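You operate a simulated robot arm through the tools that you are given. There is no shell and no other tool. Be economical: measure what you need, move in short steps, check, and stop when the job is done.

Carry out the task below with a simulated two-armed robot. There is one attempt and no reset: what you move stays moved.

TASK
Take the job card from the top of the green press cabinet and leave it on the left side of the press twenty-seven table. Stack the brass block labelled "29" from the left side of the grey press table on top of the brass block that says "57". Take the white tape from the left side of the grey press table and put it on the right side of the grey press table. Stack the copper coil marked "75" from the right side of the green press table on top of the copper coil labelled "92". Put the tin labelled "plugs" from the right side of the green press table on the top of the green press cabinet and the tin marked "nuts" on the front plate. Do these in any order. Set down upright: job card, tin.

It is judged by the outcome, as a careful person would: the job done as asked, and still so three seconds after it is handed in. It fails if anything else is knocked over, pushed out of place, dropped, spilled or broken.

THE ROBOT
Two 6-joint arms with two-finger parallel grippers on one trunk, on a base that drives. Base frame: it is fixed to the floor where the robot stands at the start and does not move with it; the origin is under the middle of the robot, x ahead of it, y to its left, z up. Readings come in mm, rad, newtons and seconds.
The left shoulder is at the start at [50, 170, 1260], the right one opposite. Each reaches about 1092 mm from its shoulder. Places, roughly: blue tin, red tin, yellow tin [1500, -500, 750]; brass block [1500, -4750, 750]; copper coil [1500, -750, 750]; front plate [-2000, 200, 700]; job card [500, 0, 1250]; left side of the press twenty-seven table [-2400, 2200, 700]; right side of the grey press table [500, -4400, 700]; top of the green press cabinet [800, 0, 1100]; white tape (7x7x4 cm) [1500, -3900, 800]. Payload 1.57 kg a hand.
Tool frame (each hand has its own): the origin (TCP) lies between the finger pads and is the grasp point; the fingertips stand 30 mm ahead of it; z points along the fingers, y is the line along which they close. The gripper opens to 80 mm. The fingers are 17 mm wide and 12 mm thick; the gripper's body (40 by 82 mm) begins 80 mm behind the TCP.
Orientation is that of the tool frame in the base frame, as a unit quaternion [w, x, y, z]. With the fingers straight down and closing along the base's y, the tool's x points along the base's -x, its y along +y and its z along -z.

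THE INTERFACE
- The arms move only by the tool apply_moves. It takes "left_deltas", "right_deltas" or both (then of equal length, played together; a hand with none holds still); each is a list that holds one entry, the list of rows, each a list of 7 numbers: the shift along the tool's x, y, z in mm, then the turn, a rotation vector about the tool's x, y, z in rad, then the closure, from 0 (fully open) to 1 (shut). In form: [[[dx, dy, dz, ax, ay, az, fingers], ...]]. A call has 1 to 12 rows; each row is the pose to reach, as a shift and turn from the pose commanded when the call began, along the tool's axes at that moment. Each row takes 0.2 s and may step no farther than 50 mm and 0.15 rad from the row before; otherwise, or with a gripper value out of range, the whole call is refused. Where a pose cannot be reached the arm comes as near as it can. A force on the tool above 40 N (or 10 N above the force at the start of the call, whichever is more), or a blocked arm, ends the call early, and 0.2 s more pass. Each finger travels about 72 mm/s and halts on what it meets, pressing with about 22 N; the grip force reading is that of the motor and also rises with nothing between the fingers. The clock runs only during rows and for 0.2 s after the last one: add rows that repeat a pose to give the fingers time. The reply holds the time, the measured pose of the TCP, the force on the tool along the base axes, the opening and the grip force, in the units named above and with some noise, with the torque about the TCP (base axes, N m) and any sound that the robot's microphone picked up.
- Cameras (640 x 400 px; columns grow to the right, rows downward): "scene" is now at [34.9, 4.6, 1822.8]; the picture's right is [0.08, -1.00, 0.00], its down [-0.79, -0.06, -0.60] and it looks along [0.60, 0.05, -0.80] (base axes); focal length 279 px, centre (320, 200). "left" rides on the left gripper at [72, 7, -122] in its tool frame; the picture's right is [-0.09, 1.00, 0.00], its down [-0.84, -0.08, -0.54] and it looks along [-0.54, -0.05, 0.84] (tool axes); focal length 238 px, centre (320, 200). "right" rides on the right gripper at [72, -7, -122] in its tool frame; the picture's right is [0.09, 1.00, 0.00], its down [-0.84, 0.08, -0.54] and it looks along [-0.54, 0.05, 0.84] (tool axes); focal length 238 px, centre (320, 200). There is no depth. A picture from a camera that has moved, and an enlarged one, comes with that camera's place and axes in the base frame and with its lens.
- grab_frame(camera): a new picture of that camera. The clock stands still meanwhile.
- raise_lower(by): slides the trunk up (or, below 0, down) by that many mm; the arms and the scene camera ride with it, the base frame stays. It gives what a move gives, with no picture.
- drive_base(legs): drives the robot by 1 to 6 legs, each [ahead, left, turn to the left] in mm, mm and rad, along the robot's own axes; the way and the turn of a leg run together, so that a leg with both is an arc; at most 1500 mm and 3.142 rad a leg. The arms and the cameras ride along, it lands a little off, and it stops where it bumps. It gives what a move gives.
- turn_head(pan, tilt): turns the head with the scene camera to pan (to the left, within 1.501 rad either way) and tilt (down, from -0.506 to 1.204), counted from straight ahead of the robot. It gives what a move gives.
- enlarge(camera, box): a new picture of the part [left, top, right, bottom] of that camera's present view, enlarged. The clock stands still meanwhile.
- sign_off(): hands the job in; it is judged then, once.

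Work in short steps. Places have to be worked out from the pictures, the camera data and where the tool is seen: move nearer, look again, correct. Check each grasp and each placing, and mend what went wrong. You have 186 turns and 154 pictures in all, those below and enlarged ones among them. Open the grippers and draw the arms clear of the work before you hand the job in, unless the task says otherwise; then end with one line.

The tools are called after ">>>" as name(argument=value, ...) on one line, values as JSON. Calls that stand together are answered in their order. apply_moves: Moves the arms, as the interface text tells. Its arguments: {"type":"object","properties":{"left_deltas":{"type":"array","items":{"type":"array","items":{"type":"array","items":{"type":"number"}}}},"right_deltas":{"type":"array","items":{"type":"array","items":{"type":"array","items":{"type":"number"}}}}},"required":[]} The other tools are called the same way: raise_lower (by) slides the trunk up or down; drive_base (legs) drives the base; turn_head (pan, tilt) turns the head that bears the scene camera; grab_frame (camera) takes a picture; enlarge (camera, box) takes an enlarged picture of a part of a camera's view; sign_off () hands the job in.

At the start:

```text
time_s: 0.0
left_tcp_pos: [649.9, 346.6, 1150.4]
left_ee_rot: [0.0, 0.0, 1.0, 0.001]
left_contact_force: [0.1, 1.3, 0.5]
left_moment: [0.02, -0.01, 0.02]
left_opening: 80.0
left_gripper_force: 0.0
right_tcp_pos: [465.9, -116.5, 1151.0]
right_ee_rot: [0.0, 0.0, 1.0, 0.0]
right_contact_force: [-0.6, 0.4, 0.1]
right_moment: [-0.01, 0.0, 0.02]
right_opening: 79.8
right_gripper_force: 0.1
trunk travel left (down, up): [-875.0, 95.0]
robot x, y, heading: [0.1, -3.0, -0.0]
head pan, tilt: [0.075, 0.922]
```

scene: 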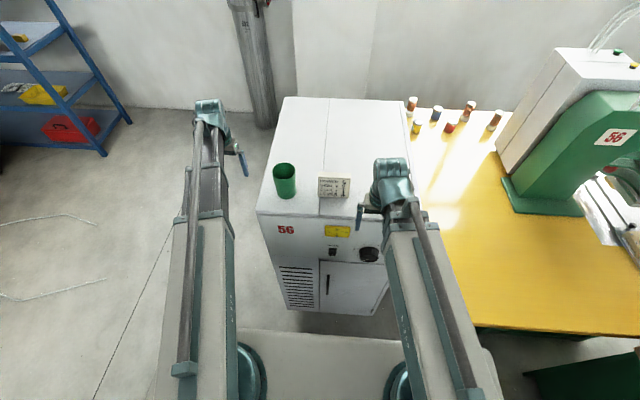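
right: 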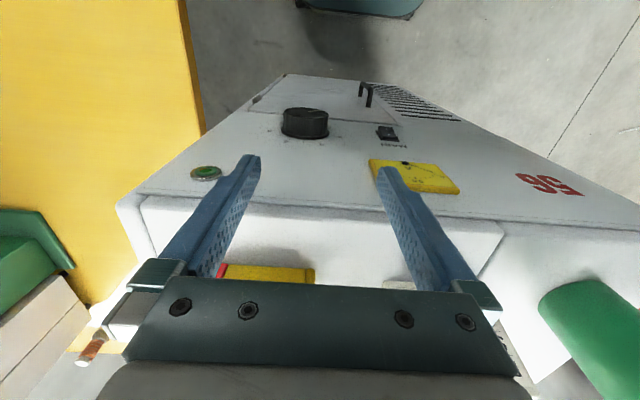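
left: 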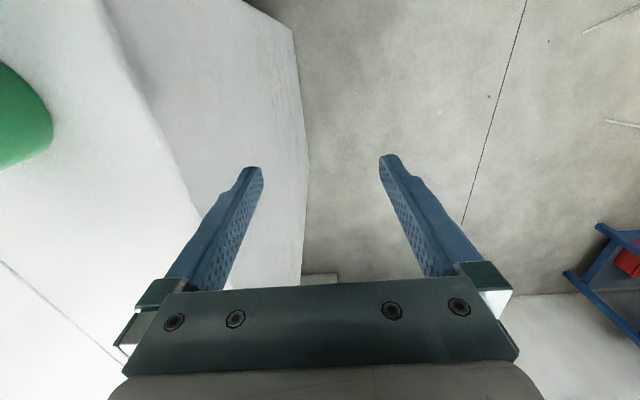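

I see the cabinet labelled 56 with a green cup and a small white card-like thing on it, and the yellow table on the right. I enlarge to identify the items.

>>> enlarge(camera="scene", box=[240, 90, 400, 240])

>>> enlarge(camera="scene", box=[390, 80, 640, 260])

```text
2.67 times, centred on (320, 165) of scene
camera zoom: at [34.9, 4.6, 1822.8], right [0.08, -1.0, 0.0], down [-0.79, -0.06, -0.6], along [0.6, 0.05, -0.8], focal length 743 px, centre (320, 293)
```

zoom: 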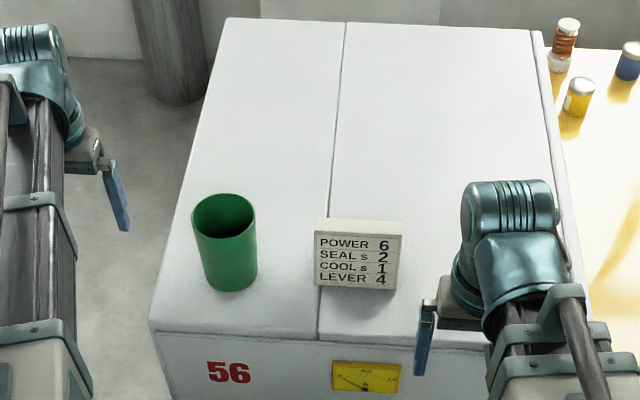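

```text
2.22 times, centred on (515, 170) of scene
camera zoom: at [34.9, 4.6, 1822.8], right [0.08, -1.0, 0.0], down [-0.79, -0.06, -0.6], along [0.6, 0.05, -0.8], focal length 619 px, centre (-113, 267)
```

zoom: 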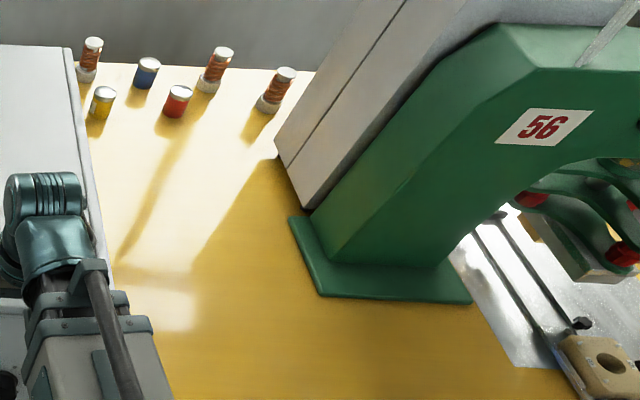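

I look round with the head to find the other stations.

>>> turn_head(pan=-0.9, tilt=0.45)

>>> grab_frame(camera="scene")

>>> turn_head(pan=-1.5, tilt=0.2)

>>> grab_frame(camera="scene")

>>> turn_head(pan=1.2, tilt=0.3)

>>> grab_frame(camera="scene")

```text
time_s: 1.2
left_tcp_pos: [650.5, 346.8, 1149.0]
left_ee_rot: [0.0, 0.002, 1.0, 0.001]
left_contact_force: [0.8, -0.2, -0.1]
left_moment: [0.0, 0.0, -0.01]
left_opening: 80.2
left_gripper_force: 0.0
right_tcp_pos: [467.8, -116.7, 1150.2]
right_ee_rot: [0.001, 0.0, 1.0, 0.0]
right_contact_force: [0.3, -0.3, 0.1]
right_moment: [0.0, 0.0, -0.01]
right_opening: 80.1
right_gripper_force: 0.0
trunk travel left (down, up): [-875.0, 95.0]
robot x, y, heading: [-1.7, 2.1, 0.003]
head pan, tilt: [-0.901, 0.45]
```

```text
148 pictures are left
camera scene: at [18.0, -73.0, 1862.7], right [-0.78, -0.62, 0.0], down [-0.27, 0.34, -0.9], along [0.56, -0.7, -0.44], focal length 279 px, centre (320, 200)
```

scene: 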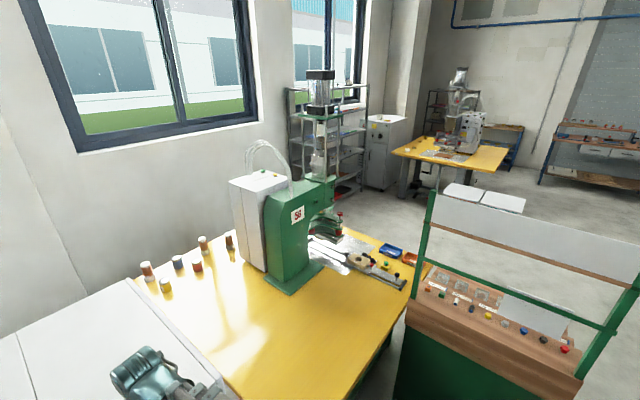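

```text
time_s: 2.2
left_tcp_pos: [650.9, 346.7, 1150.4]
left_ee_rot: [0.001, 0.001, 1.0, 0.0]
left_contact_force: [-0.2, 0.2, 0.6]
left_moment: [-0.01, 0.02, 0.01]
left_opening: 80.1
left_gripper_force: 0.0
right_tcp_pos: [466.2, -115.8, 1148.7]
right_ee_rot: [0.0, 0.0, 1.0, 0.0]
right_contact_force: [0.1, 0.8, -0.5]
right_moment: [0.03, 0.01, 0.0]
right_opening: 79.8
right_gripper_force: 0.1
trunk travel left (down, up): [-875.0, 95.0]
robot x, y, heading: [2.2, -3.3, 0.004]
head pan, tilt: [-1.499, 0.201]
```

```text
147 pictures are left
camera scene: at [-32.4, -94.0, 1885.9], right [-1.0, -0.07, 0.0], down [-0.01, 0.2, -0.98], along [0.07, -0.98, -0.2], focal length 279 px, centre (320, 200)
```

scene: 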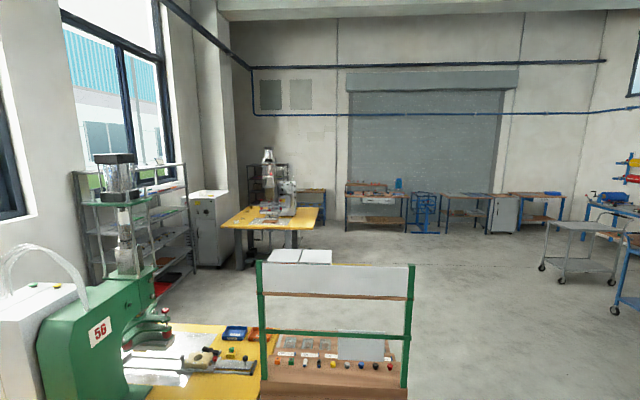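

```text
time_s: 4.7
left_tcp_pos: [650.0, 346.3, 1150.2]
left_ee_rot: [0.0, 0.001, 1.0, 0.0]
left_contact_force: [-0.6, 0.0, -0.2]
left_moment: [0.01, -0.01, -0.03]
left_opening: 79.8
left_gripper_force: 0.1
right_tcp_pos: [466.5, -115.8, 1150.5]
right_ee_rot: [0.0, 0.0, 1.0, 0.001]
right_contact_force: [-0.8, 0.1, -0.4]
right_moment: [0.0, 0.03, -0.03]
right_opening: 80.3
right_gripper_force: 0.1
trunk travel left (down, up): [-875.0, 95.0]
robot x, y, heading: [3.0, -1.7, 0.002]
head pan, tilt: [1.201, 0.3]
```

```text
146 pictures are left
camera scene: at [-5.4, 86.0, 1876.7], right [0.93, -0.36, 0.0], down [-0.11, -0.28, -0.96], along [0.35, 0.89, -0.3], focal length 279 px, centre (320, 200)
```

scene: 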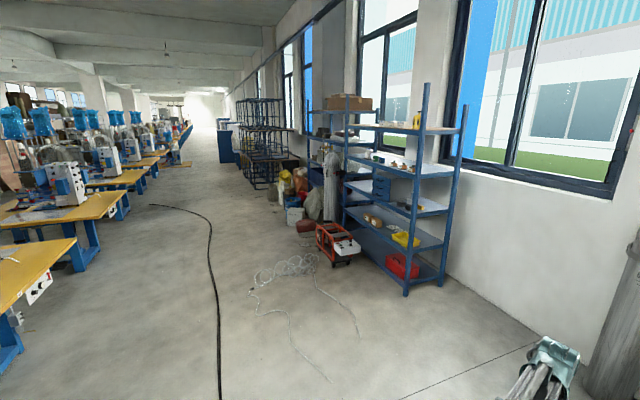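

The green press (56) table extends behind the cabinet; tins and coils stand near (1400–1570, -450…-930), best reached from the left side behind the cabinet. I drive left, turn to face right (-y), and strafe along, keeping the arms clear of the cabinet.

>>> turn_head(pan=0, tilt=0.7)

>>> drive_base(legs=[[-100, 1100, 0], [0, 0, -1.5708], [0, 1000, 0]])

>>> grab_frame(camera="scene")

```text
time_s: 6.0
left_tcp_pos: [650.5, 347.2, 1149.4]
left_ee_rot: [0.0, 0.0, 1.0, 0.0]
left_contact_force: [0.4, 0.8, 0.2]
left_moment: [0.02, -0.02, 0.03]
left_opening: 80.1
left_gripper_force: 0.1
right_tcp_pos: [466.6, -116.8, 1150.5]
right_ee_rot: [0.0, -0.001, 1.0, -0.001]
right_contact_force: [-0.3, 0.8, 0.3]
right_moment: [-0.03, 0.01, 0.02]
right_opening: 80.0
right_gripper_force: 0.0
trunk travel left (down, up): [-875.0, 95.0]
robot x, y, heading: [1.2, 1.8, 0.002]
head pan, tilt: [0.0, 0.7]
```

```text
time_s: 20.4
left_tcp_pos: [1224.1, 429.8, 1150.1]
left_ee_rot: [0.0, 0.718, 0.696, -0.001]
left_contact_force: [0.8, 0.1, 0.3]
left_moment: [0.0, 0.0, -0.04]
left_opening: 79.8
left_gripper_force: 0.1
right_tcp_pos: [769.4, 627.6, 1149.9]
right_ee_rot: [0.0, 0.718, 0.696, 0.0]
right_contact_force: [0.3, 0.3, 0.3]
right_moment: [-0.01, -0.01, -0.01]
right_opening: 79.9
right_gripper_force: 0.0
trunk travel left (down, up): [-875.0, 95.0]
robot x, y, heading: [895.7, 1090.6, -1.599]
head pan, tilt: [0.0, 0.7]
```

```text
145 pictures are left
camera scene: at [898.7, 1043.4, 1840.6], right [-1.0, 0.03, 0.0], down [0.02, 0.64, -0.76], along [-0.02, -0.76, -0.64], focal length 279 px, centre (320, 200)
```

scene: 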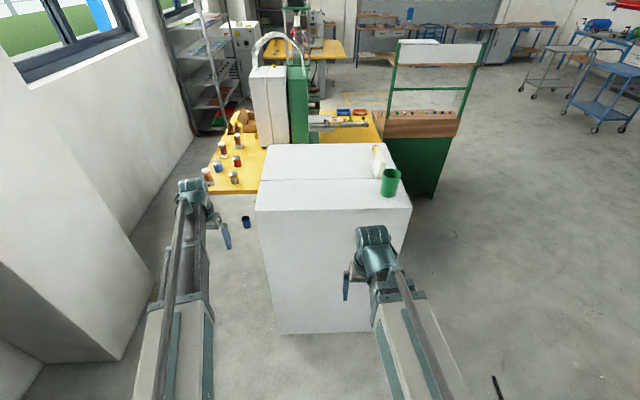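

The way is clear between the cabinet (x<1145) and the wall pillar (x≈2085). I strafe on to x≈1540 and move forward to y≈350.

>>> drive_base(legs=[[0, 640, 0.028], [700, 0, 0]])

>>> grab_frame(camera="scene")

```text
time_s: 27.4
left_tcp_pos: [1878.6, -275.4, 1149.5]
left_ee_rot: [0.0, 0.707, 0.707, 0.0]
left_contact_force: [0.4, 0.1, -0.4]
left_moment: [-0.02, 0.03, -0.01]
left_opening: 80.2
left_gripper_force: 0.0
right_tcp_pos: [1416.4, -91.3, 1149.0]
right_ee_rot: [0.0, 0.708, 0.706, 0.0]
right_contact_force: [0.7, 0.5, -0.3]
right_moment: [0.0, 0.01, 0.02]
right_opening: 80.3
right_gripper_force: 0.2
trunk travel left (down, up): [-875.0, 95.0]
robot x, y, heading: [1533.1, 376.7, -1.578]
head pan, tilt: [0.0, 0.7]
```

```text
144 pictures are left
camera scene: at [1534.1, 328.6, 1840.5], right [-1.0, 0.0, 0.0], down [0.0, 0.64, -0.76], along [0.0, -0.76, -0.64], focal length 279 px, centre (320, 200)
```

scene: 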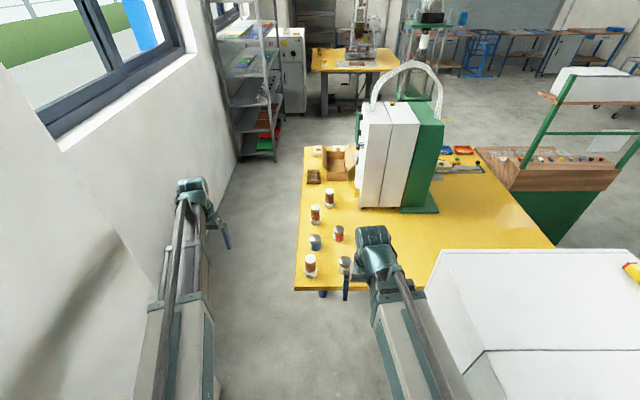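

>>> enlarge(camera="scene", box=[280, 130, 400, 300])

```text
2.35 times, centred on (340, 215) of scene
camera zoom: at [1534.1, 328.6, 1840.5], right [-1.0, 0.0, 0.0], down [0.0, 0.64, -0.76], along [0.0, -0.76, -0.64], focal length 656 px, centre (273, 165)
```

zoom: 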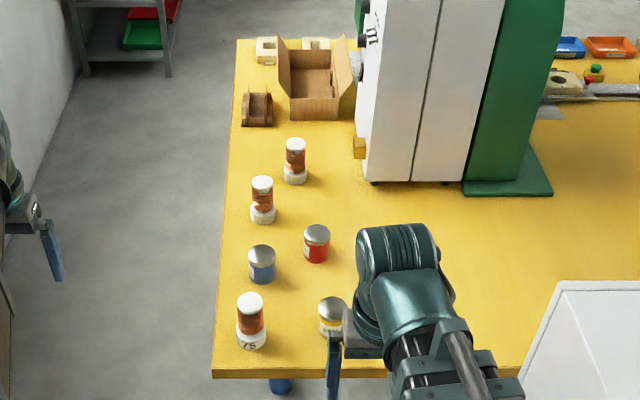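

I see three coils and three tins; the nearest coil shows "75". I lower the trunk so the hand cameras can read the labels.

>>> raise_lower(by=-250)

>>> grab_frame(camera="right")

>>> enlarge(camera="scene", box=[270, 120, 430, 300])

```text
time_s: 30.0
left_tcp_pos: [1878.4, -276.6, 900.2]
left_ee_rot: [0.0, 0.708, 0.706, -0.001]
left_contact_force: [-0.3, 0.4, 0.1]
left_moment: [0.01, -0.03, 0.02]
left_opening: 80.2
left_gripper_force: 0.1
right_tcp_pos: [1416.5, -89.9, 899.8]
right_ee_rot: [0.0, 0.708, 0.706, 0.001]
right_contact_force: [-0.6, -0.9, 0.5]
right_moment: [0.02, 0.0, -0.04]
right_opening: 79.8
right_gripper_force: 0.1
trunk travel left (down, up): [-625.0, 345.0]
robot x, y, heading: [1533.9, 375.3, -1.572]
head pan, tilt: [0.0, 0.7]
```

```text
142 pictures are left
camera right: at [1409.6, -17.5, 1021.5], right [1.0, 0.09, 0.0], down [0.08, -0.84, 0.54], along [0.05, -0.54, -0.84], focal length 238 px, centre (320, 200)
```

right: 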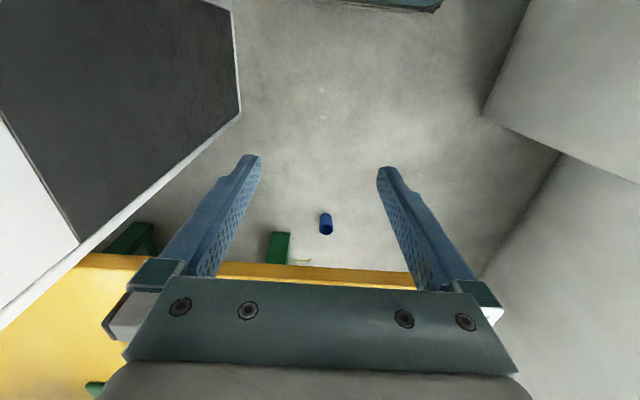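

```text
2.22 times, centred on (350, 210) of scene
camera zoom: at [1534.0, 329.4, 1590.6], right [-1.0, 0.0, 0.0], down [0.0, 0.64, -0.76], along [0.0, -0.76, -0.64], focal length 619 px, centre (253, 178)
```

zoom: 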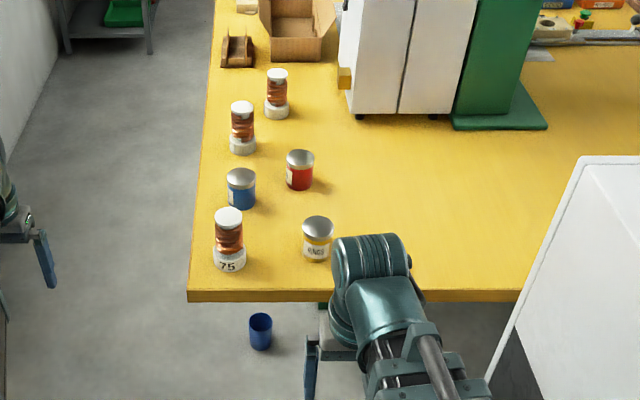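

Stereo puts the table top at z≈756, coil "75" at (1575,-437), yellow tin at (1417,-460). I zoom in for labels.

>>> enlarge(camera="scene", box=[320, 175, 370, 205])

>>> enlarge(camera="scene", box=[310, 145, 360, 180])

```text
12.80 times, centred on (345, 190) of scene
camera zoom: at [1534.0, 329.4, 1590.6], right [-1.0, 0.0, 0.0], down [0.0, 0.64, -0.76], along [0.0, -0.76, -0.64], focal length 3567 px, centre (0, 328)
```

zoom: 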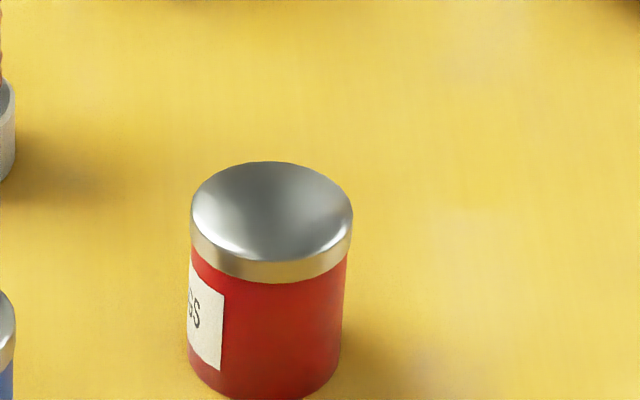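

```text
11.43 times, centred on (335, 162) of scene
camera zoom: at [1534.0, 329.4, 1590.6], right [-1.0, 0.0, 0.0], down [0.0, 0.64, -0.76], along [0.0, -0.76, -0.64], focal length 3185 px, centre (149, 629)
```

zoom: 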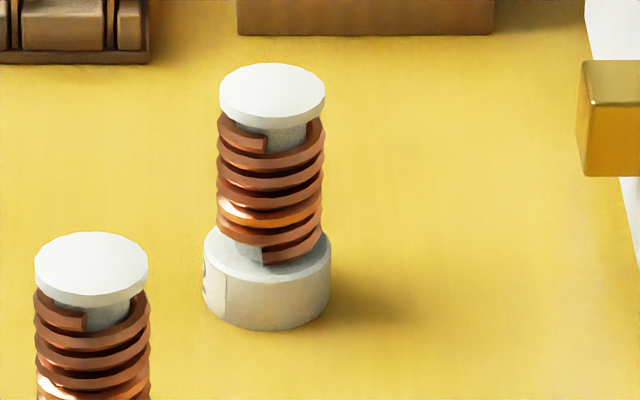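

The red tin's label ends in "GS" (likely PLUGS). I check yellow, blue and the near coils.

>>> enlarge(camera="scene", box=[335, 215, 365, 240])

>>> enlarge(camera="scene", box=[305, 160, 345, 190])

>>> enlarge(camera="scene", box=[300, 192, 340, 245])

```text
16.00 times, centred on (350, 228) of scene
camera zoom: at [1534.0, 329.4, 1590.6], right [-1.0, 0.0, 0.0], down [0.0, 0.64, -0.76], along [0.0, -0.76, -0.64], focal length 4458 px, centre (-160, -240)
```

zoom: 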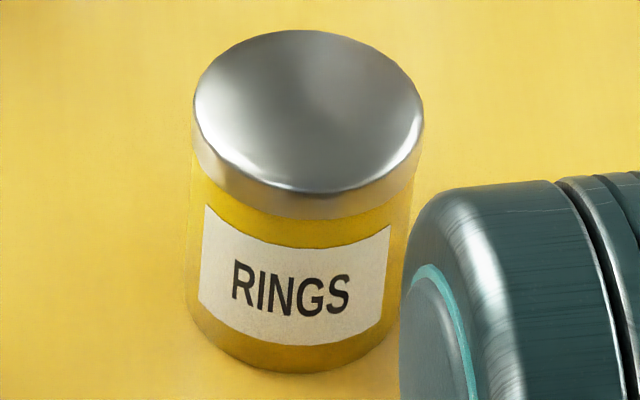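

```text
13.33 times, centred on (325, 175) of scene
camera zoom: at [1534.0, 329.4, 1590.6], right [-1.0, 0.0, 0.0], down [0.0, 0.64, -0.76], along [0.0, -0.76, -0.64], focal length 3715 px, centre (253, 533)
```

zoom: 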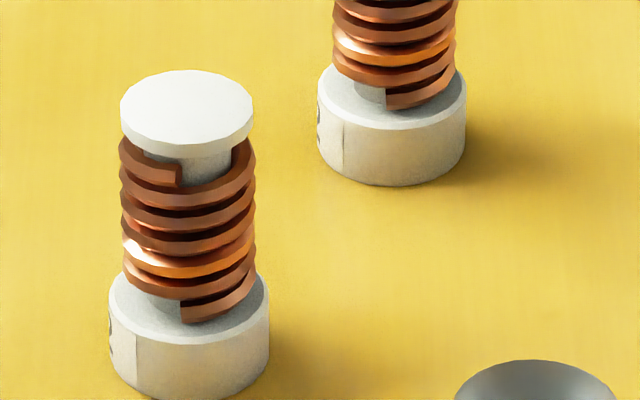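

```text
7.55 times, centred on (320, 218) of scene
camera zoom: at [1534.0, 329.4, 1590.6], right [-1.0, 0.0, 0.0], down [0.0, 0.64, -0.76], along [0.0, -0.76, -0.64], focal length 2103 px, centre (320, 60)
```

zoom: 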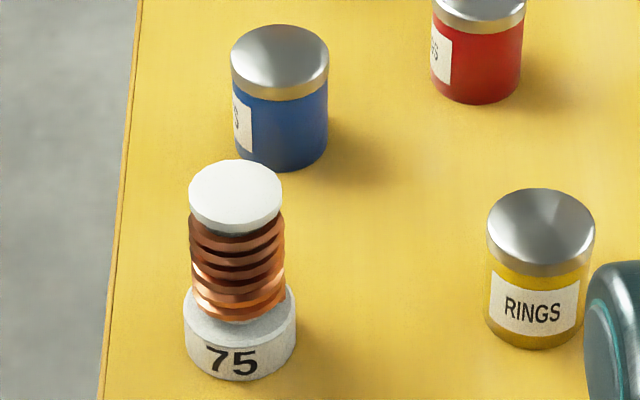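

Yellow = RINGS, red = …GS (plugs), blue = presumably NUTS. I need to read the two far coils and the blue tin from the +x side, so I bring the left hand round with its camera facing -x.

>>> apply_moves(left_deltas=[[[-30, 0, -40, 0, 0, 0.14, 0], [-65, 0, -80, 0, 0, 0.285, 0], [-100, 0, -120, 0, 0, 0.428, 0], [-135, 0, -150, 0, 0, 0.571, 0], [-170, 0, -150, 0, 0, 0.714, 0], [-205, 0, -150, 0, 0, 0.857, 0], [-240, 0, -150, 0, 0, 1.0, 0], [-275, -5, -150, 0, 0, 1.143, 0], [-310, -10, -150, 0, 0, 1.286, 0], [-345, -15, -150, 0, 0, 1.428, 0], [-374, -20, -150, 0, 0, 1.571, 0], [-374, -20, -150, 0, 0, 1.571, 0]]])

>>> grab_frame(camera="left")

```text
refused: row 2 steps farther than a row can; nothing moved
```

```text
135 pictures are left
camera left: at [1885.6, -203.7, 1021.6], right [1.0, -0.09, 0.0], down [-0.08, -0.84, 0.54], along [-0.05, -0.54, -0.84], focal length 238 px, centre (320, 200)
```

left: 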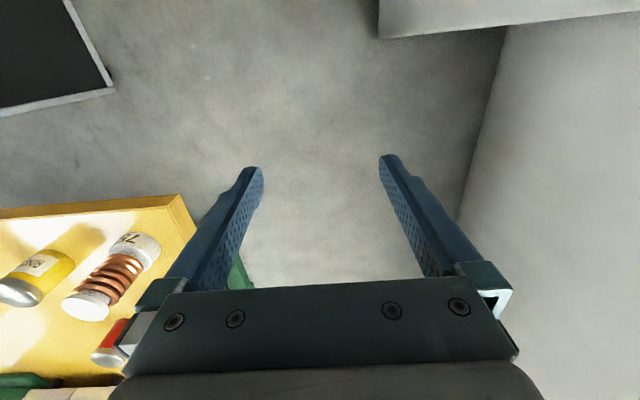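

A step was slightly too long; I resend with smaller ones.

>>> apply_moves(left_deltas=[[[-34, 0, -30, 0, 0, 0.14, 0], [-68, 0, -60, 0, 0, 0.285, 0], [-102, 0, -90, 0, 0, 0.428, 0], [-136, 0, -120, 0, 0, 0.571, 0], [-170, 0, -150, 0, 0, 0.714, 0], [-205, 0, -150, 0, 0, 0.857, 0], [-240, 0, -150, 0, 0, 1.0, 0], [-275, -5, -150, 0, 0, 1.143, 0], [-310, -10, -150, 0, 0, 1.286, 0], [-345, -15, -150, 0, 0, 1.428, 0], [-374, -20, -150, 0, 0, 1.571, 0], [-374, -20, -150, 0, 0, 1.571, 0]]])

>>> grab_frame(camera="left")

```text
time_s: 32.6
left_tcp_pos: [1841.0, -536.5, 900.0]
left_ee_rot: [0.001, 1.0, -0.002, 0.0]
left_contact_force: [0.4, -0.1, 0.6]
left_moment: [-0.02, -0.02, 0.01]
left_opening: 80.3
left_gripper_force: 0.1
left hand out of reach, approached as far as the arm can: row 1, 2, 3, 4, 5, 6, 7, 8, 9, 10, 11, 12
right_tcp_pos: [1416.1, -92.3, 899.6]
right_ee_rot: [0.0, 0.708, 0.706, 0.0]
right_contact_force: [0.0, 0.2, 0.3]
right_moment: [-0.03, -0.01, 0.01]
right_opening: 80.0
right_gripper_force: 0.0
trunk travel left (down, up): [-625.0, 345.0]
robot x, y, heading: [1534.3, 376.0, -1.571]
head pan, tilt: [0.0, 0.7]
```

```text
134 pictures are left
camera left: at [1912.2, -544.0, 1021.5], right [-0.1, -1.0, 0.0], down [-0.84, 0.08, 0.54], along [-0.54, 0.05, -0.84], focal length 238 px, centre (320, 200)
```

left: 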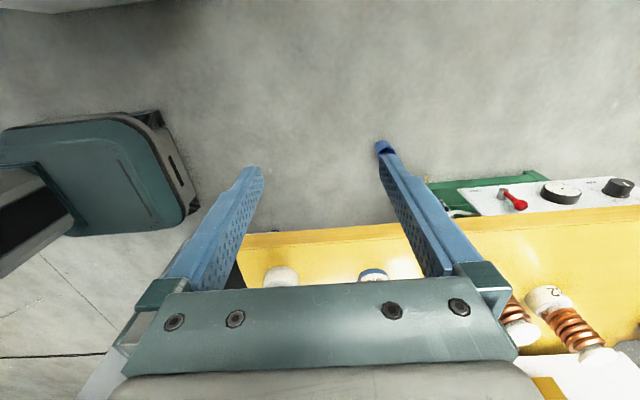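

The far coils are at the picture's edge (one ends in "2"). I need to be nearer: drive forward 230 mm, hands staying above things, and look again.

>>> drive_base(legs=[[230, 0, 0]])

>>> grab_frame(camera="left")

```text
time_s: 34.3
left_tcp_pos: [1839.9, -768.4, 899.6]
left_ee_rot: [0.001, 1.0, -0.002, -0.001]
left_contact_force: [0.5, -0.7, 0.2]
left_moment: [-0.01, -0.02, -0.05]
left_opening: 80.0
left_gripper_force: 0.0
right_tcp_pos: [1415.5, -322.1, 899.6]
right_ee_rot: [0.0, 0.708, 0.706, 0.0]
right_contact_force: [-0.6, 0.2, 0.4]
right_moment: [0.02, -0.01, -0.06]
right_opening: 80.2
right_gripper_force: 0.0
trunk travel left (down, up): [-625.0, 345.0]
robot x, y, heading: [1529.9, 144.7, -1.575]
head pan, tilt: [0.0, 0.7]
```

```text
133 pictures are left
camera left: at [1911.4, -775.8, 1021.1], right [-0.1, -1.0, 0.0], down [-0.84, 0.08, 0.54], along [-0.54, 0.05, -0.84], focal length 238 px, centre (320, 200)
```

left: 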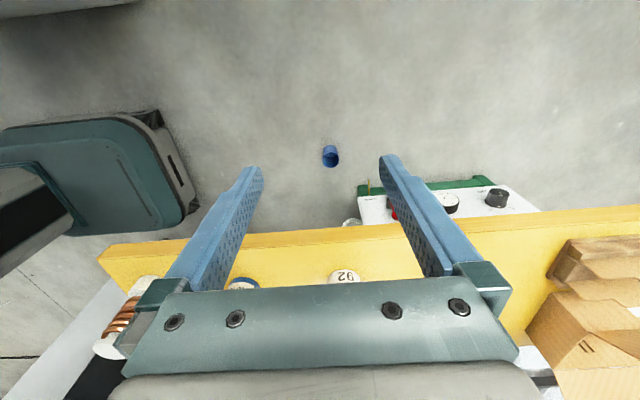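

I zoom in on that label, and the blue tin.

>>> enlarge(camera="left", box=[220, 260, 380, 295])

>>> enlarge(camera="scene", box=[300, 180, 350, 240])

```text
4.00 times, centred on (300, 278) of left
camera zoom: at [1911.4, -775.8, 1021.1], right [-0.1, -1.0, 0.0], down [-0.84, 0.08, 0.54], along [-0.54, 0.05, -0.84], focal length 953 px, centre (400, -110)
```

zoom: 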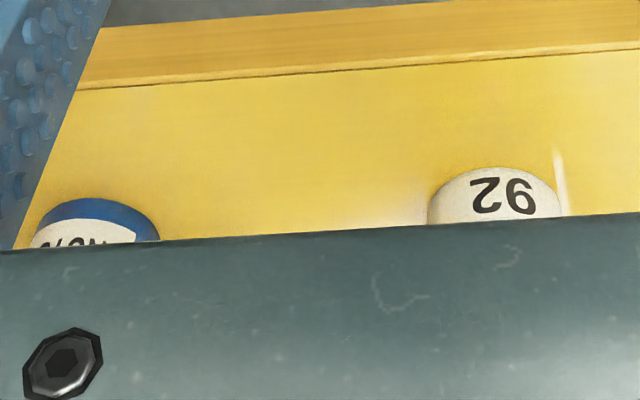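

```text
6.67 times, centred on (325, 210) of scene
camera zoom: at [1533.7, 97.4, 1590.5], right [-1.0, 0.0, 0.0], down [0.0, 0.64, -0.76], along [0.0, -0.76, -0.64], focal length 1858 px, centre (287, 133)
```

zoom: 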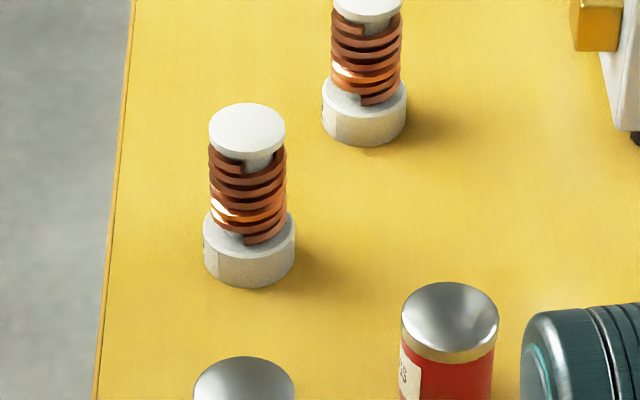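

The middle coil at (1558,-771) is "92", and the blue tin is NUTS. I raise the trunk 100 mm and edge 60 mm nearer, then move the right hand over coil 75.

>>> raise_lower(by=100)

>>> drive_base(legs=[[60, 0, 0]])

>>> turn_head(pan=0, tilt=0.9)

>>> grab_frame(camera="scene")

```text
time_s: 35.7
left_tcp_pos: [1839.5, -767.5, 999.8]
left_ee_rot: [0.002, 1.0, -0.002, 0.0]
left_contact_force: [-1.4, 0.7, 0.3]
left_moment: [-0.02, -0.02, 0.0]
left_opening: 80.1
left_gripper_force: 0.1
right_tcp_pos: [1415.2, -321.3, 1000.0]
right_ee_rot: [0.0, 0.708, 0.706, -0.001]
right_contact_force: [-1.2, 0.7, 0.0]
right_moment: [-0.03, 0.01, 0.01]
right_opening: 80.1
right_gripper_force: 0.1
trunk travel left (down, up): [-725.0, 245.0]
robot x, y, heading: [1532.5, 144.4, -1.573]
head pan, tilt: [0.0, 0.7]
```

```text
time_s: 36.6
left_tcp_pos: [1839.1, -828.4, 999.0]
left_ee_rot: [0.001, 1.0, -0.003, 0.0]
left_contact_force: [-0.5, -0.7, -1.1]
left_moment: [0.06, -0.03, 0.0]
left_opening: 80.0
left_gripper_force: 0.1
right_tcp_pos: [1416.7, -383.0, 999.5]
right_ee_rot: [-0.001, 0.708, 0.707, 0.001]
right_contact_force: [-0.4, -1.2, -0.2]
right_moment: [0.04, -0.02, 0.01]
right_opening: 79.9
right_gripper_force: 0.0
trunk travel left (down, up): [-725.0, 245.0]
robot x, y, heading: [1533.1, 85.8, -1.575]
head pan, tilt: [0.0, 0.7]
```

```text
time_s: 37.4
left_tcp_pos: [1839.8, -828.0, 999.1]
left_ee_rot: [0.002, 1.0, -0.001, 0.0]
left_contact_force: [-0.1, -0.6, 1.0]
left_moment: [-0.02, 0.01, -0.02]
left_opening: 80.1
left_gripper_force: 0.1
right_tcp_pos: [1415.8, -381.2, 999.8]
right_ee_rot: [0.0, 0.708, 0.706, 0.001]
right_contact_force: [0.3, -0.1, 0.5]
right_moment: [-0.02, 0.02, 0.01]
right_opening: 80.0
right_gripper_force: 0.1
trunk travel left (down, up): [-725.0, 245.0]
robot x, y, heading: [1529.0, 81.7, -1.574]
head pan, tilt: [0.0, 0.901]
```

```text
130 pictures are left
camera scene: at [1533.5, 47.8, 1674.4], right [-1.0, 0.0, 0.0], down [0.0, 0.78, -0.62], along [0.0, -0.62, -0.78], focal length 279 px, centre (320, 200)
```

scene: 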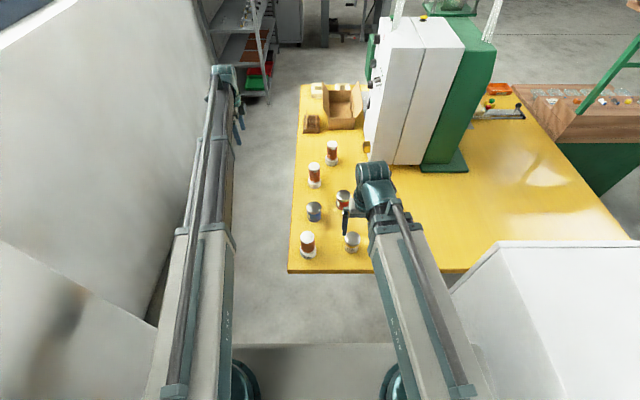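

Right hand goes over coil 75, staying at safe height, then I check with its camera.

>>> apply_moves(right_deltas=[[[-15, 40, 0, 0, 0, 0, 0], [-30, 80, 0, 0, 0, 0, 0], [-45, 120, 15, 0, 0, 0, 0], [-55, 159, 40, 0, 0, 0, 0], [-55, 159, 60, 0, 0, 0, 0]]])

>>> grab_frame(camera="right")

```text
time_s: 38.6
left_tcp_pos: [1838.8, -827.1, 1000.0]
left_ee_rot: [0.001, 1.0, -0.002, 0.0]
left_contact_force: [-0.1, 0.0, 1.1]
left_moment: [0.0, -0.05, -0.02]
left_opening: 80.2
left_gripper_force: 0.0
right_tcp_pos: [1574.9, -435.6, 999.5]
right_ee_rot: [0.0, 0.708, 0.706, 0.0]
right_contact_force: [0.1, 0.2, -0.5]
right_moment: [0.01, 0.04, 0.01]
right_opening: 79.7
right_gripper_force: 0.0
right hand out of reach, approached as far as the arm can: row 3, 4, 5
trunk travel left (down, up): [-725.0, 245.0]
robot x, y, heading: [1532.5, 85.9, -1.574]
head pan, tilt: [0.0, 0.901]
```

```text
129 pictures are left
camera right: at [1568.1, -362.8, 1121.5], right [1.0, 0.09, 0.0], down [0.08, -0.84, 0.54], along [0.05, -0.54, -0.84], focal length 238 px, centre (320, 200)
```

right: 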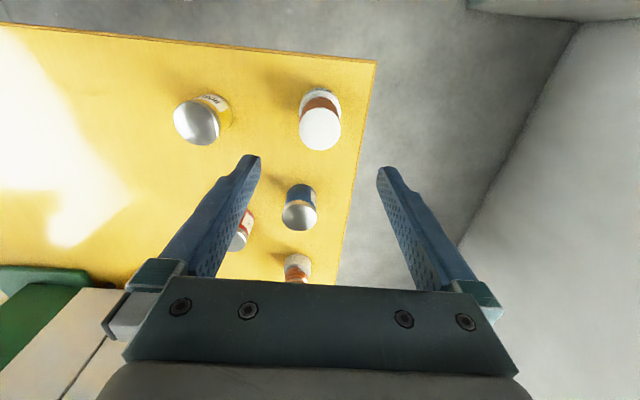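

Interesting: the arms don't shift vertically in this posture, so the trunk does the vertical work. The coil top lies at (1575,-436.5), right under the TCP; I lower the trunk 170 mm (left hand is clear off the table).

>>> raise_lower(by=-170)

>>> apply_moves(right_deltas=[[[0, 0, 0, 0, 0, 0, 0.4], [0, 0, 0, 0, 0, 0, 0.6], [0, 0, 0, 0, 0, 0, 0.7], [0, 0, 0, 0, 0, 0, 0.7]]])

>>> grab_frame(camera="right")

```text
time_s: 40.5
left_tcp_pos: [1839.9, -828.5, 830.4]
left_ee_rot: [0.002, 1.0, -0.002, 0.0]
left_contact_force: [-0.5, -0.7, 0.0]
left_moment: [0.02, 0.01, -0.03]
left_opening: 79.8
left_gripper_force: 0.1
right_tcp_pos: [1574.5, -436.5, 829.3]
right_ee_rot: [0.0, 0.708, 0.706, -0.001]
right_contact_force: [0.3, -0.4, -0.2]
right_moment: [0.0, 0.01, -0.01]
right_opening: 80.2
right_gripper_force: 0.0
trunk travel left (down, up): [-555.0, 415.0]
robot x, y, heading: [1532.9, 83.5, -1.572]
head pan, tilt: [0.0, 0.901]
```

```text
time_s: 41.5
left_tcp_pos: [1839.7, -827.8, 830.2]
left_ee_rot: [0.002, 1.0, -0.002, 0.0]
left_contact_force: [0.1, 0.0, 0.0]
left_moment: [-0.01, 0.0, 0.04]
left_opening: 79.9
left_gripper_force: 0.1
right_tcp_pos: [1574.4, -436.0, 829.5]
right_ee_rot: [0.0, 0.708, 0.706, 0.0]
right_contact_force: [0.9, -0.2, 1.9]
right_moment: [0.01, -0.16, 0.04]
right_opening: 49.4
right_gripper_force: 22.0
trunk travel left (down, up): [-555.0, 415.0]
robot x, y, heading: [1532.7, 85.6, -1.574]
head pan, tilt: [0.0, 0.901]
```

```text
128 pictures are left
camera right: at [1567.9, -362.9, 951.5], right [1.0, 0.09, 0.0], down [0.08, -0.84, 0.54], along [0.05, -0.54, -0.84], focal length 238 px, centre (320, 200)
```

right: 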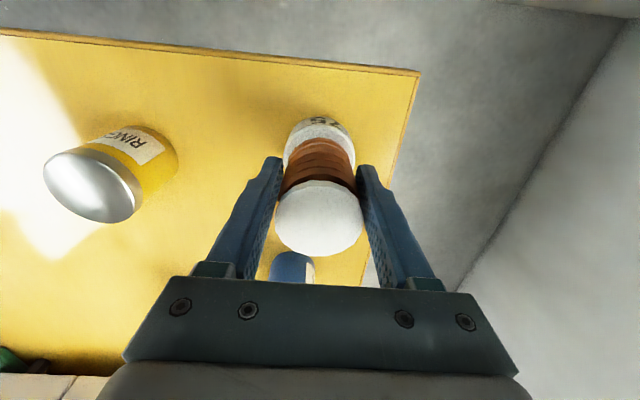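

Coil held (49 mm). I raise 170 mm and carry it over coil 92.

>>> raise_lower(by=170)

>>> apply_moves(right_deltas=[[[-40, -2, 0, 0, 0, 0, 0.7], [-80, -4, 0, 0, 0, 0, 0.7], [-120, -6, 0, 0, 0, 0, 0.7], [-160, -8, 0, 0, 0, 0, 0.7], [-200, -10, 0, 0, 0, 0, 0.7], [-240, -12, 0, 0, 0, 0, 0.7], [-280, -14, 0, 0, 0, 0, 0.7], [-315, -16, 0, 0, 0, 0, 0.7], [-335, -16.5, 0, 0, 0, 0, 0.7], [-335, -16.5, 0, 0, 0, 0, 0.7]]])

>>> grab_frame(camera="right")

>>> enlarge(camera="scene", box=[270, 110, 430, 270])

```text
time_s: 43.4
left_tcp_pos: [1839.0, -827.9, 999.3]
left_ee_rot: [0.0, 1.0, -0.002, -0.001]
left_contact_force: [0.4, 0.4, 1.0]
left_moment: [-0.01, 0.0, 0.0]
left_opening: 80.0
left_gripper_force: 0.0
right_tcp_pos: [1574.8, -437.6, 999.2]
right_ee_rot: [-0.001, 0.707, 0.707, 0.0]
right_contact_force: [0.3, -1.0, -4.3]
right_moment: [0.03, 0.05, 0.04]
right_opening: 49.3
right_gripper_force: 22.1
trunk travel left (down, up): [-725.0, 245.0]
robot x, y, heading: [1531.9, 81.3, -1.571]
head pan, tilt: [0.0, 0.901]
```

```text
time_s: 45.6
left_tcp_pos: [1838.8, -827.6, 999.8]
left_ee_rot: [0.0, 1.0, -0.002, -0.001]
left_contact_force: [-0.6, -0.1, 0.1]
left_moment: [0.01, -0.01, -0.02]
left_opening: 80.3
left_gripper_force: 0.1
right_tcp_pos: [1557.0, -771.3, 999.6]
right_ee_rot: [0.0, 0.708, 0.707, 0.0]
right_contact_force: [0.6, 0.3, -4.7]
right_moment: [0.04, 0.0, -0.04]
right_opening: 49.4
right_gripper_force: 21.8
trunk travel left (down, up): [-725.0, 245.0]
robot x, y, heading: [1534.4, 83.6, -1.57]
head pan, tilt: [0.0, 0.901]
```

```text
127 pictures are left
camera right: at [1550.1, -698.5, 1121.2], right [1.0, 0.09, 0.0], down [0.08, -0.84, 0.54], along [0.05, -0.54, -0.84], focal length 238 px, centre (320, 200)
```

right: 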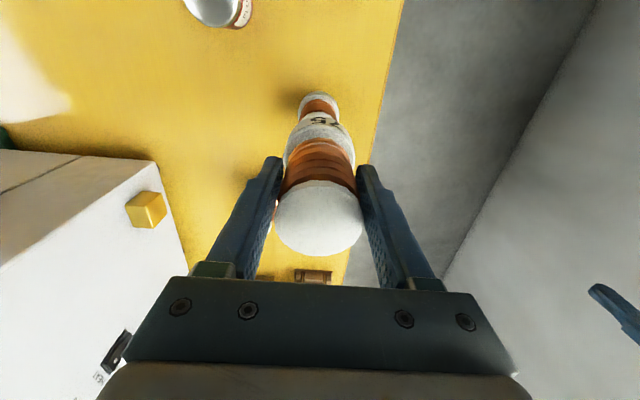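

```text
2.50 times, centred on (350, 190) of scene
camera zoom: at [1533.5, 47.6, 1674.4], right [-1.0, 0.0, 0.0], down [0.0, 0.78, -0.62], along [0.0, -0.62, -0.78], focal length 697 px, centre (245, 225)
```

zoom: 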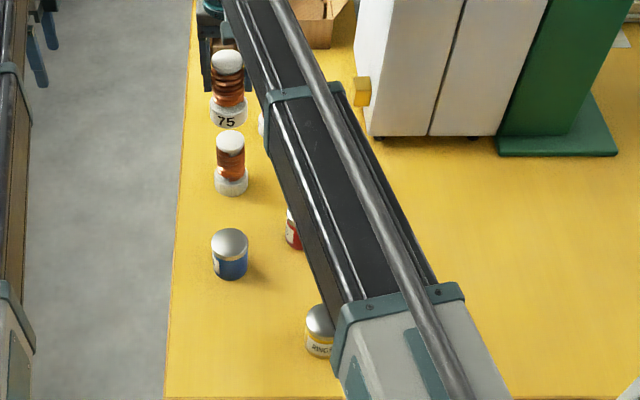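

Held coil seems aligned within ~6 mm; I nudge 5 mm further in -y and lower 52 mm, leaving about 10 mm.

>>> apply_moves(right_deltas=[[[-5, 0, 0, 0, 0, 0, 0.7], [-5, 0, 0, 0, 0, 0, 0.7]]])

>>> raise_lower(by=-52)

>>> enlarge(camera="scene", box=[300, 110, 350, 160])

>>> enlarge(camera="left", box=[200, 150, 440, 300])

```text
time_s: 46.2
left_tcp_pos: [1839.0, -827.5, 1000.0]
left_ee_rot: [0.001, 1.0, -0.001, 0.001]
left_contact_force: [1.0, 0.1, -0.7]
left_moment: [0.03, -0.02, 0.01]
left_opening: 79.9
left_gripper_force: 0.1
right_tcp_pos: [1556.9, -776.8, 999.3]
right_ee_rot: [0.0, 0.708, 0.706, -0.001]
right_contact_force: [-0.1, 0.4, -4.0]
right_moment: [0.01, -0.01, -0.01]
right_opening: 49.3
right_gripper_force: 21.5
trunk travel left (down, up): [-725.0, 245.0]
robot x, y, heading: [1533.1, 83.4, -1.568]
head pan, tilt: [0.0, 0.901]
```

```text
time_s: 47.1
left_tcp_pos: [1839.3, -827.3, 948.9]
left_ee_rot: [0.002, 1.0, -0.003, 0.0]
left_contact_force: [-0.9, 0.0, -0.2]
left_moment: [-0.02, -0.05, 0.01]
left_opening: 80.0
left_gripper_force: 0.0
right_tcp_pos: [1557.0, -775.7, 948.3]
right_ee_rot: [0.0, 0.708, 0.706, 0.0]
right_contact_force: [-0.7, 1.2, -4.4]
right_moment: [0.05, 0.01, 0.0]
right_opening: 49.5
right_gripper_force: 22.1
trunk travel left (down, up): [-673.0, 297.0]
robot x, y, heading: [1531.6, 81.8, -1.573]
head pan, tilt: [0.0, 0.901]
```

```text
8.00 times, centred on (325, 135) of scene
camera zoom: at [1533.5, 47.8, 1622.4], right [-1.0, 0.0, 0.0], down [0.0, 0.78, -0.62], along [0.0, -0.62, -0.78], focal length 2229 px, centre (280, 720)
```

zoom: 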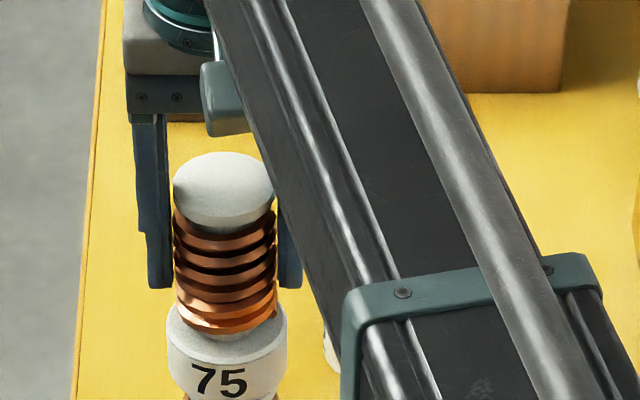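

```text
2.67 times, centred on (320, 225) of left
camera zoom: at [1911.4, -835.1, 1069.4], right [-0.1, -1.0, 0.0], down [-0.84, 0.08, 0.54], along [-0.54, 0.05, -0.84], focal length 636 px, centre (320, 133)
```

zoom: 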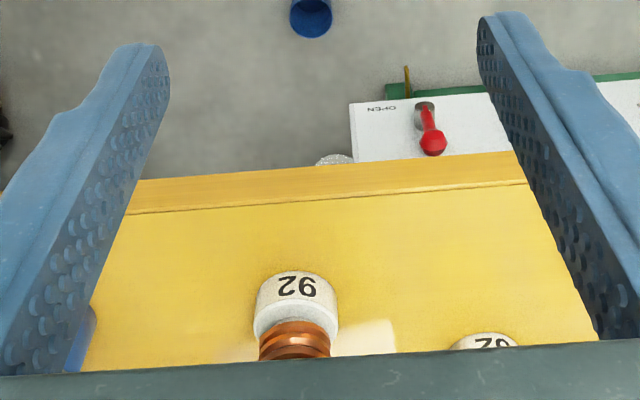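

Another label peeks out on the far coil; I zoom in to be sure which is 92.

>>> enlarge(camera="left", box=[290, 245, 330, 285])

>>> enlarge(camera="left", box=[360, 260, 410, 290])

```text
10.00 times, centred on (310, 265) of left
camera zoom: at [1911.4, -835.1, 1069.4], right [-0.1, -1.0, 0.0], down [-0.84, 0.08, 0.54], along [-0.54, 0.05, -0.84], focal length 2384 px, centre (420, -450)
```

zoom: 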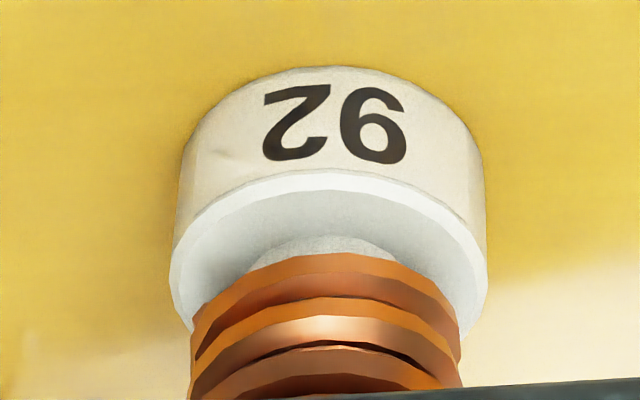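

```text
12.80 times, centred on (385, 275) of left
camera zoom: at [1911.4, -835.1, 1069.4], right [-0.1, -1.0, 0.0], down [-0.84, 0.08, 0.54], along [-0.54, 0.05, -0.84], focal length 3051 px, centre (-512, -760)
```

zoom: 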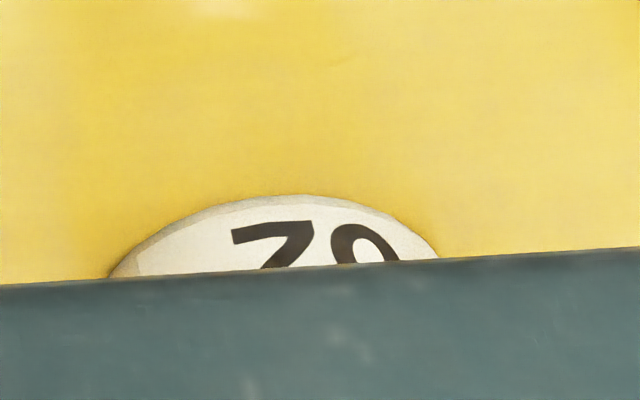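

Middle coil is definitely 92 (other ends differently). Combining estimates, its centre is near y≈-780; I shift 4 mm more and lower the last bit stepwise.

>>> apply_moves(right_deltas=[[[-4, 1, 0, 0, 0, 0, 0.7], [-4, 1, 0, 0, 0, 0, 0.7]]])

>>> raise_lower(by=-7)

>>> raise_lower(by=-3)

```text
time_s: 47.7
left_tcp_pos: [1839.8, -827.7, 946.0]
left_ee_rot: [0.0, 1.0, -0.002, 0.0]
left_contact_force: [-0.9, 0.4, -0.6]
left_moment: [-0.01, 0.01, 0.02]
left_opening: 80.1
left_gripper_force: 0.2
right_tcp_pos: [1557.3, -780.3, 947.1]
right_ee_rot: [-0.001, 0.709, 0.706, 0.0]
right_contact_force: [0.1, 0.1, -3.4]
right_moment: [0.05, 0.0, -0.02]
right_opening: 49.3
right_gripper_force: 22.0
trunk travel left (down, up): [-673.0, 297.0]
robot x, y, heading: [1533.2, 81.9, -1.575]
head pan, tilt: [0.0, 0.901]
```

```text
time_s: 48.3
left_tcp_pos: [1839.5, -826.9, 942.0]
left_ee_rot: [0.001, 1.0, -0.002, 0.0]
left_contact_force: [-0.9, -0.2, 0.2]
left_moment: [-0.01, 0.03, -0.02]
left_opening: 80.2
left_gripper_force: 0.0
right_tcp_pos: [1558.3, -779.6, 941.6]
right_ee_rot: [0.0, 0.708, 0.706, -0.001]
right_contact_force: [-0.2, -2.4, 12.7]
right_moment: [-0.2, 0.07, 0.14]
right_opening: 49.8
right_gripper_force: 22.4
trunk travel left (down, up): [-666.0, 304.0]
robot x, y, heading: [1535.1, 86.0, -1.572]
head pan, tilt: [0.0, 0.901]
```

```text
time_s: 48.8
left_tcp_pos: [1838.9, -827.7, 937.9]
left_ee_rot: [0.002, 1.0, -0.001, 0.0]
left_contact_force: [-0.9, 0.3, 0.1]
left_moment: [0.01, 0.0, 0.01]
left_opening: 80.3
left_gripper_force: 0.1
right_tcp_pos: [1558.2, -779.0, 939.1]
right_ee_rot: [0.0, 0.708, 0.706, -0.001]
right_contact_force: [-0.4, 0.5, 12.3]
right_moment: [-0.09, -0.02, 0.06]
right_opening: 49.5
right_gripper_force: 22.4
trunk travel left (down, up): [-663.0, 307.0]
robot x, y, heading: [1536.2, 86.7, -1.573]
head pan, tilt: [0.0, 0.901]
```

Contact is felt (force +12 N). I check before releasing.

>>> grab_frame(camera="right")

>>> enlarge(camera="left", box=[260, 240, 420, 300])

>>> enlarge(camera="scene", box=[295, 120, 355, 180])

```text
121 pictures are left
camera right: at [1551.4, -705.9, 1060.2], right [1.0, 0.09, 0.0], down [0.08, -0.84, 0.54], along [0.05, -0.54, -0.84], focal length 238 px, centre (320, 200)
```

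right: 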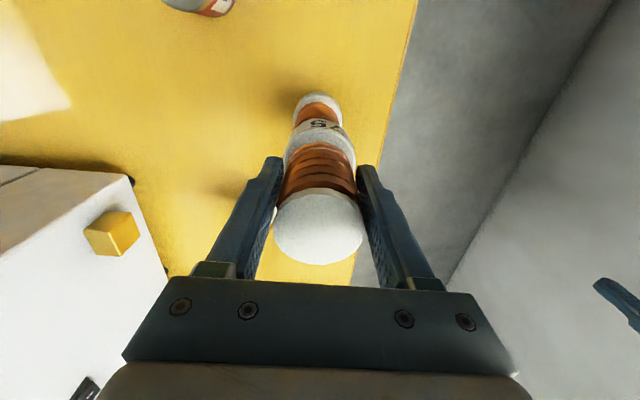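

```text
4.00 times, centred on (340, 270) of left
camera zoom: at [1911.3, -834.0, 1060.5], right [-0.1, -1.0, 0.0], down [-0.84, 0.08, 0.54], along [-0.54, 0.05, -0.84], focal length 953 px, centre (240, -80)
```

zoom: 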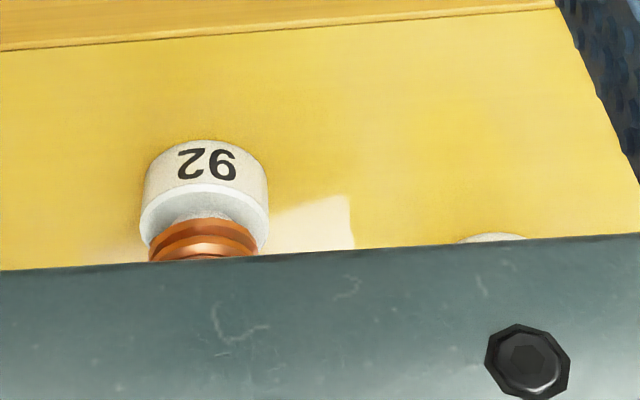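

```text
6.67 times, centred on (325, 150) of scene
camera zoom: at [1533.4, 49.6, 1612.4], right [-1.0, 0.0, 0.0], down [0.0, 0.78, -0.62], along [0.0, -0.62, -0.78], focal length 1858 px, centre (287, 533)
```

zoom: 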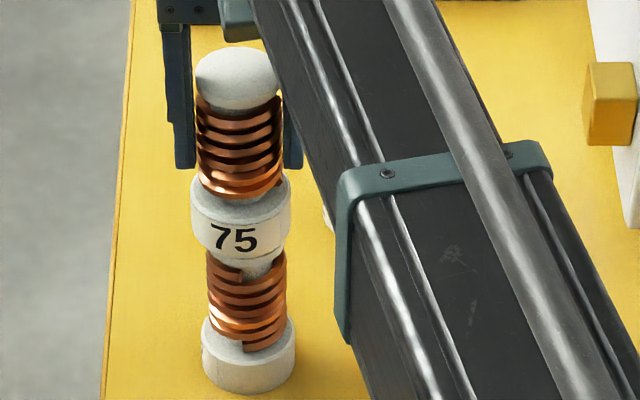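

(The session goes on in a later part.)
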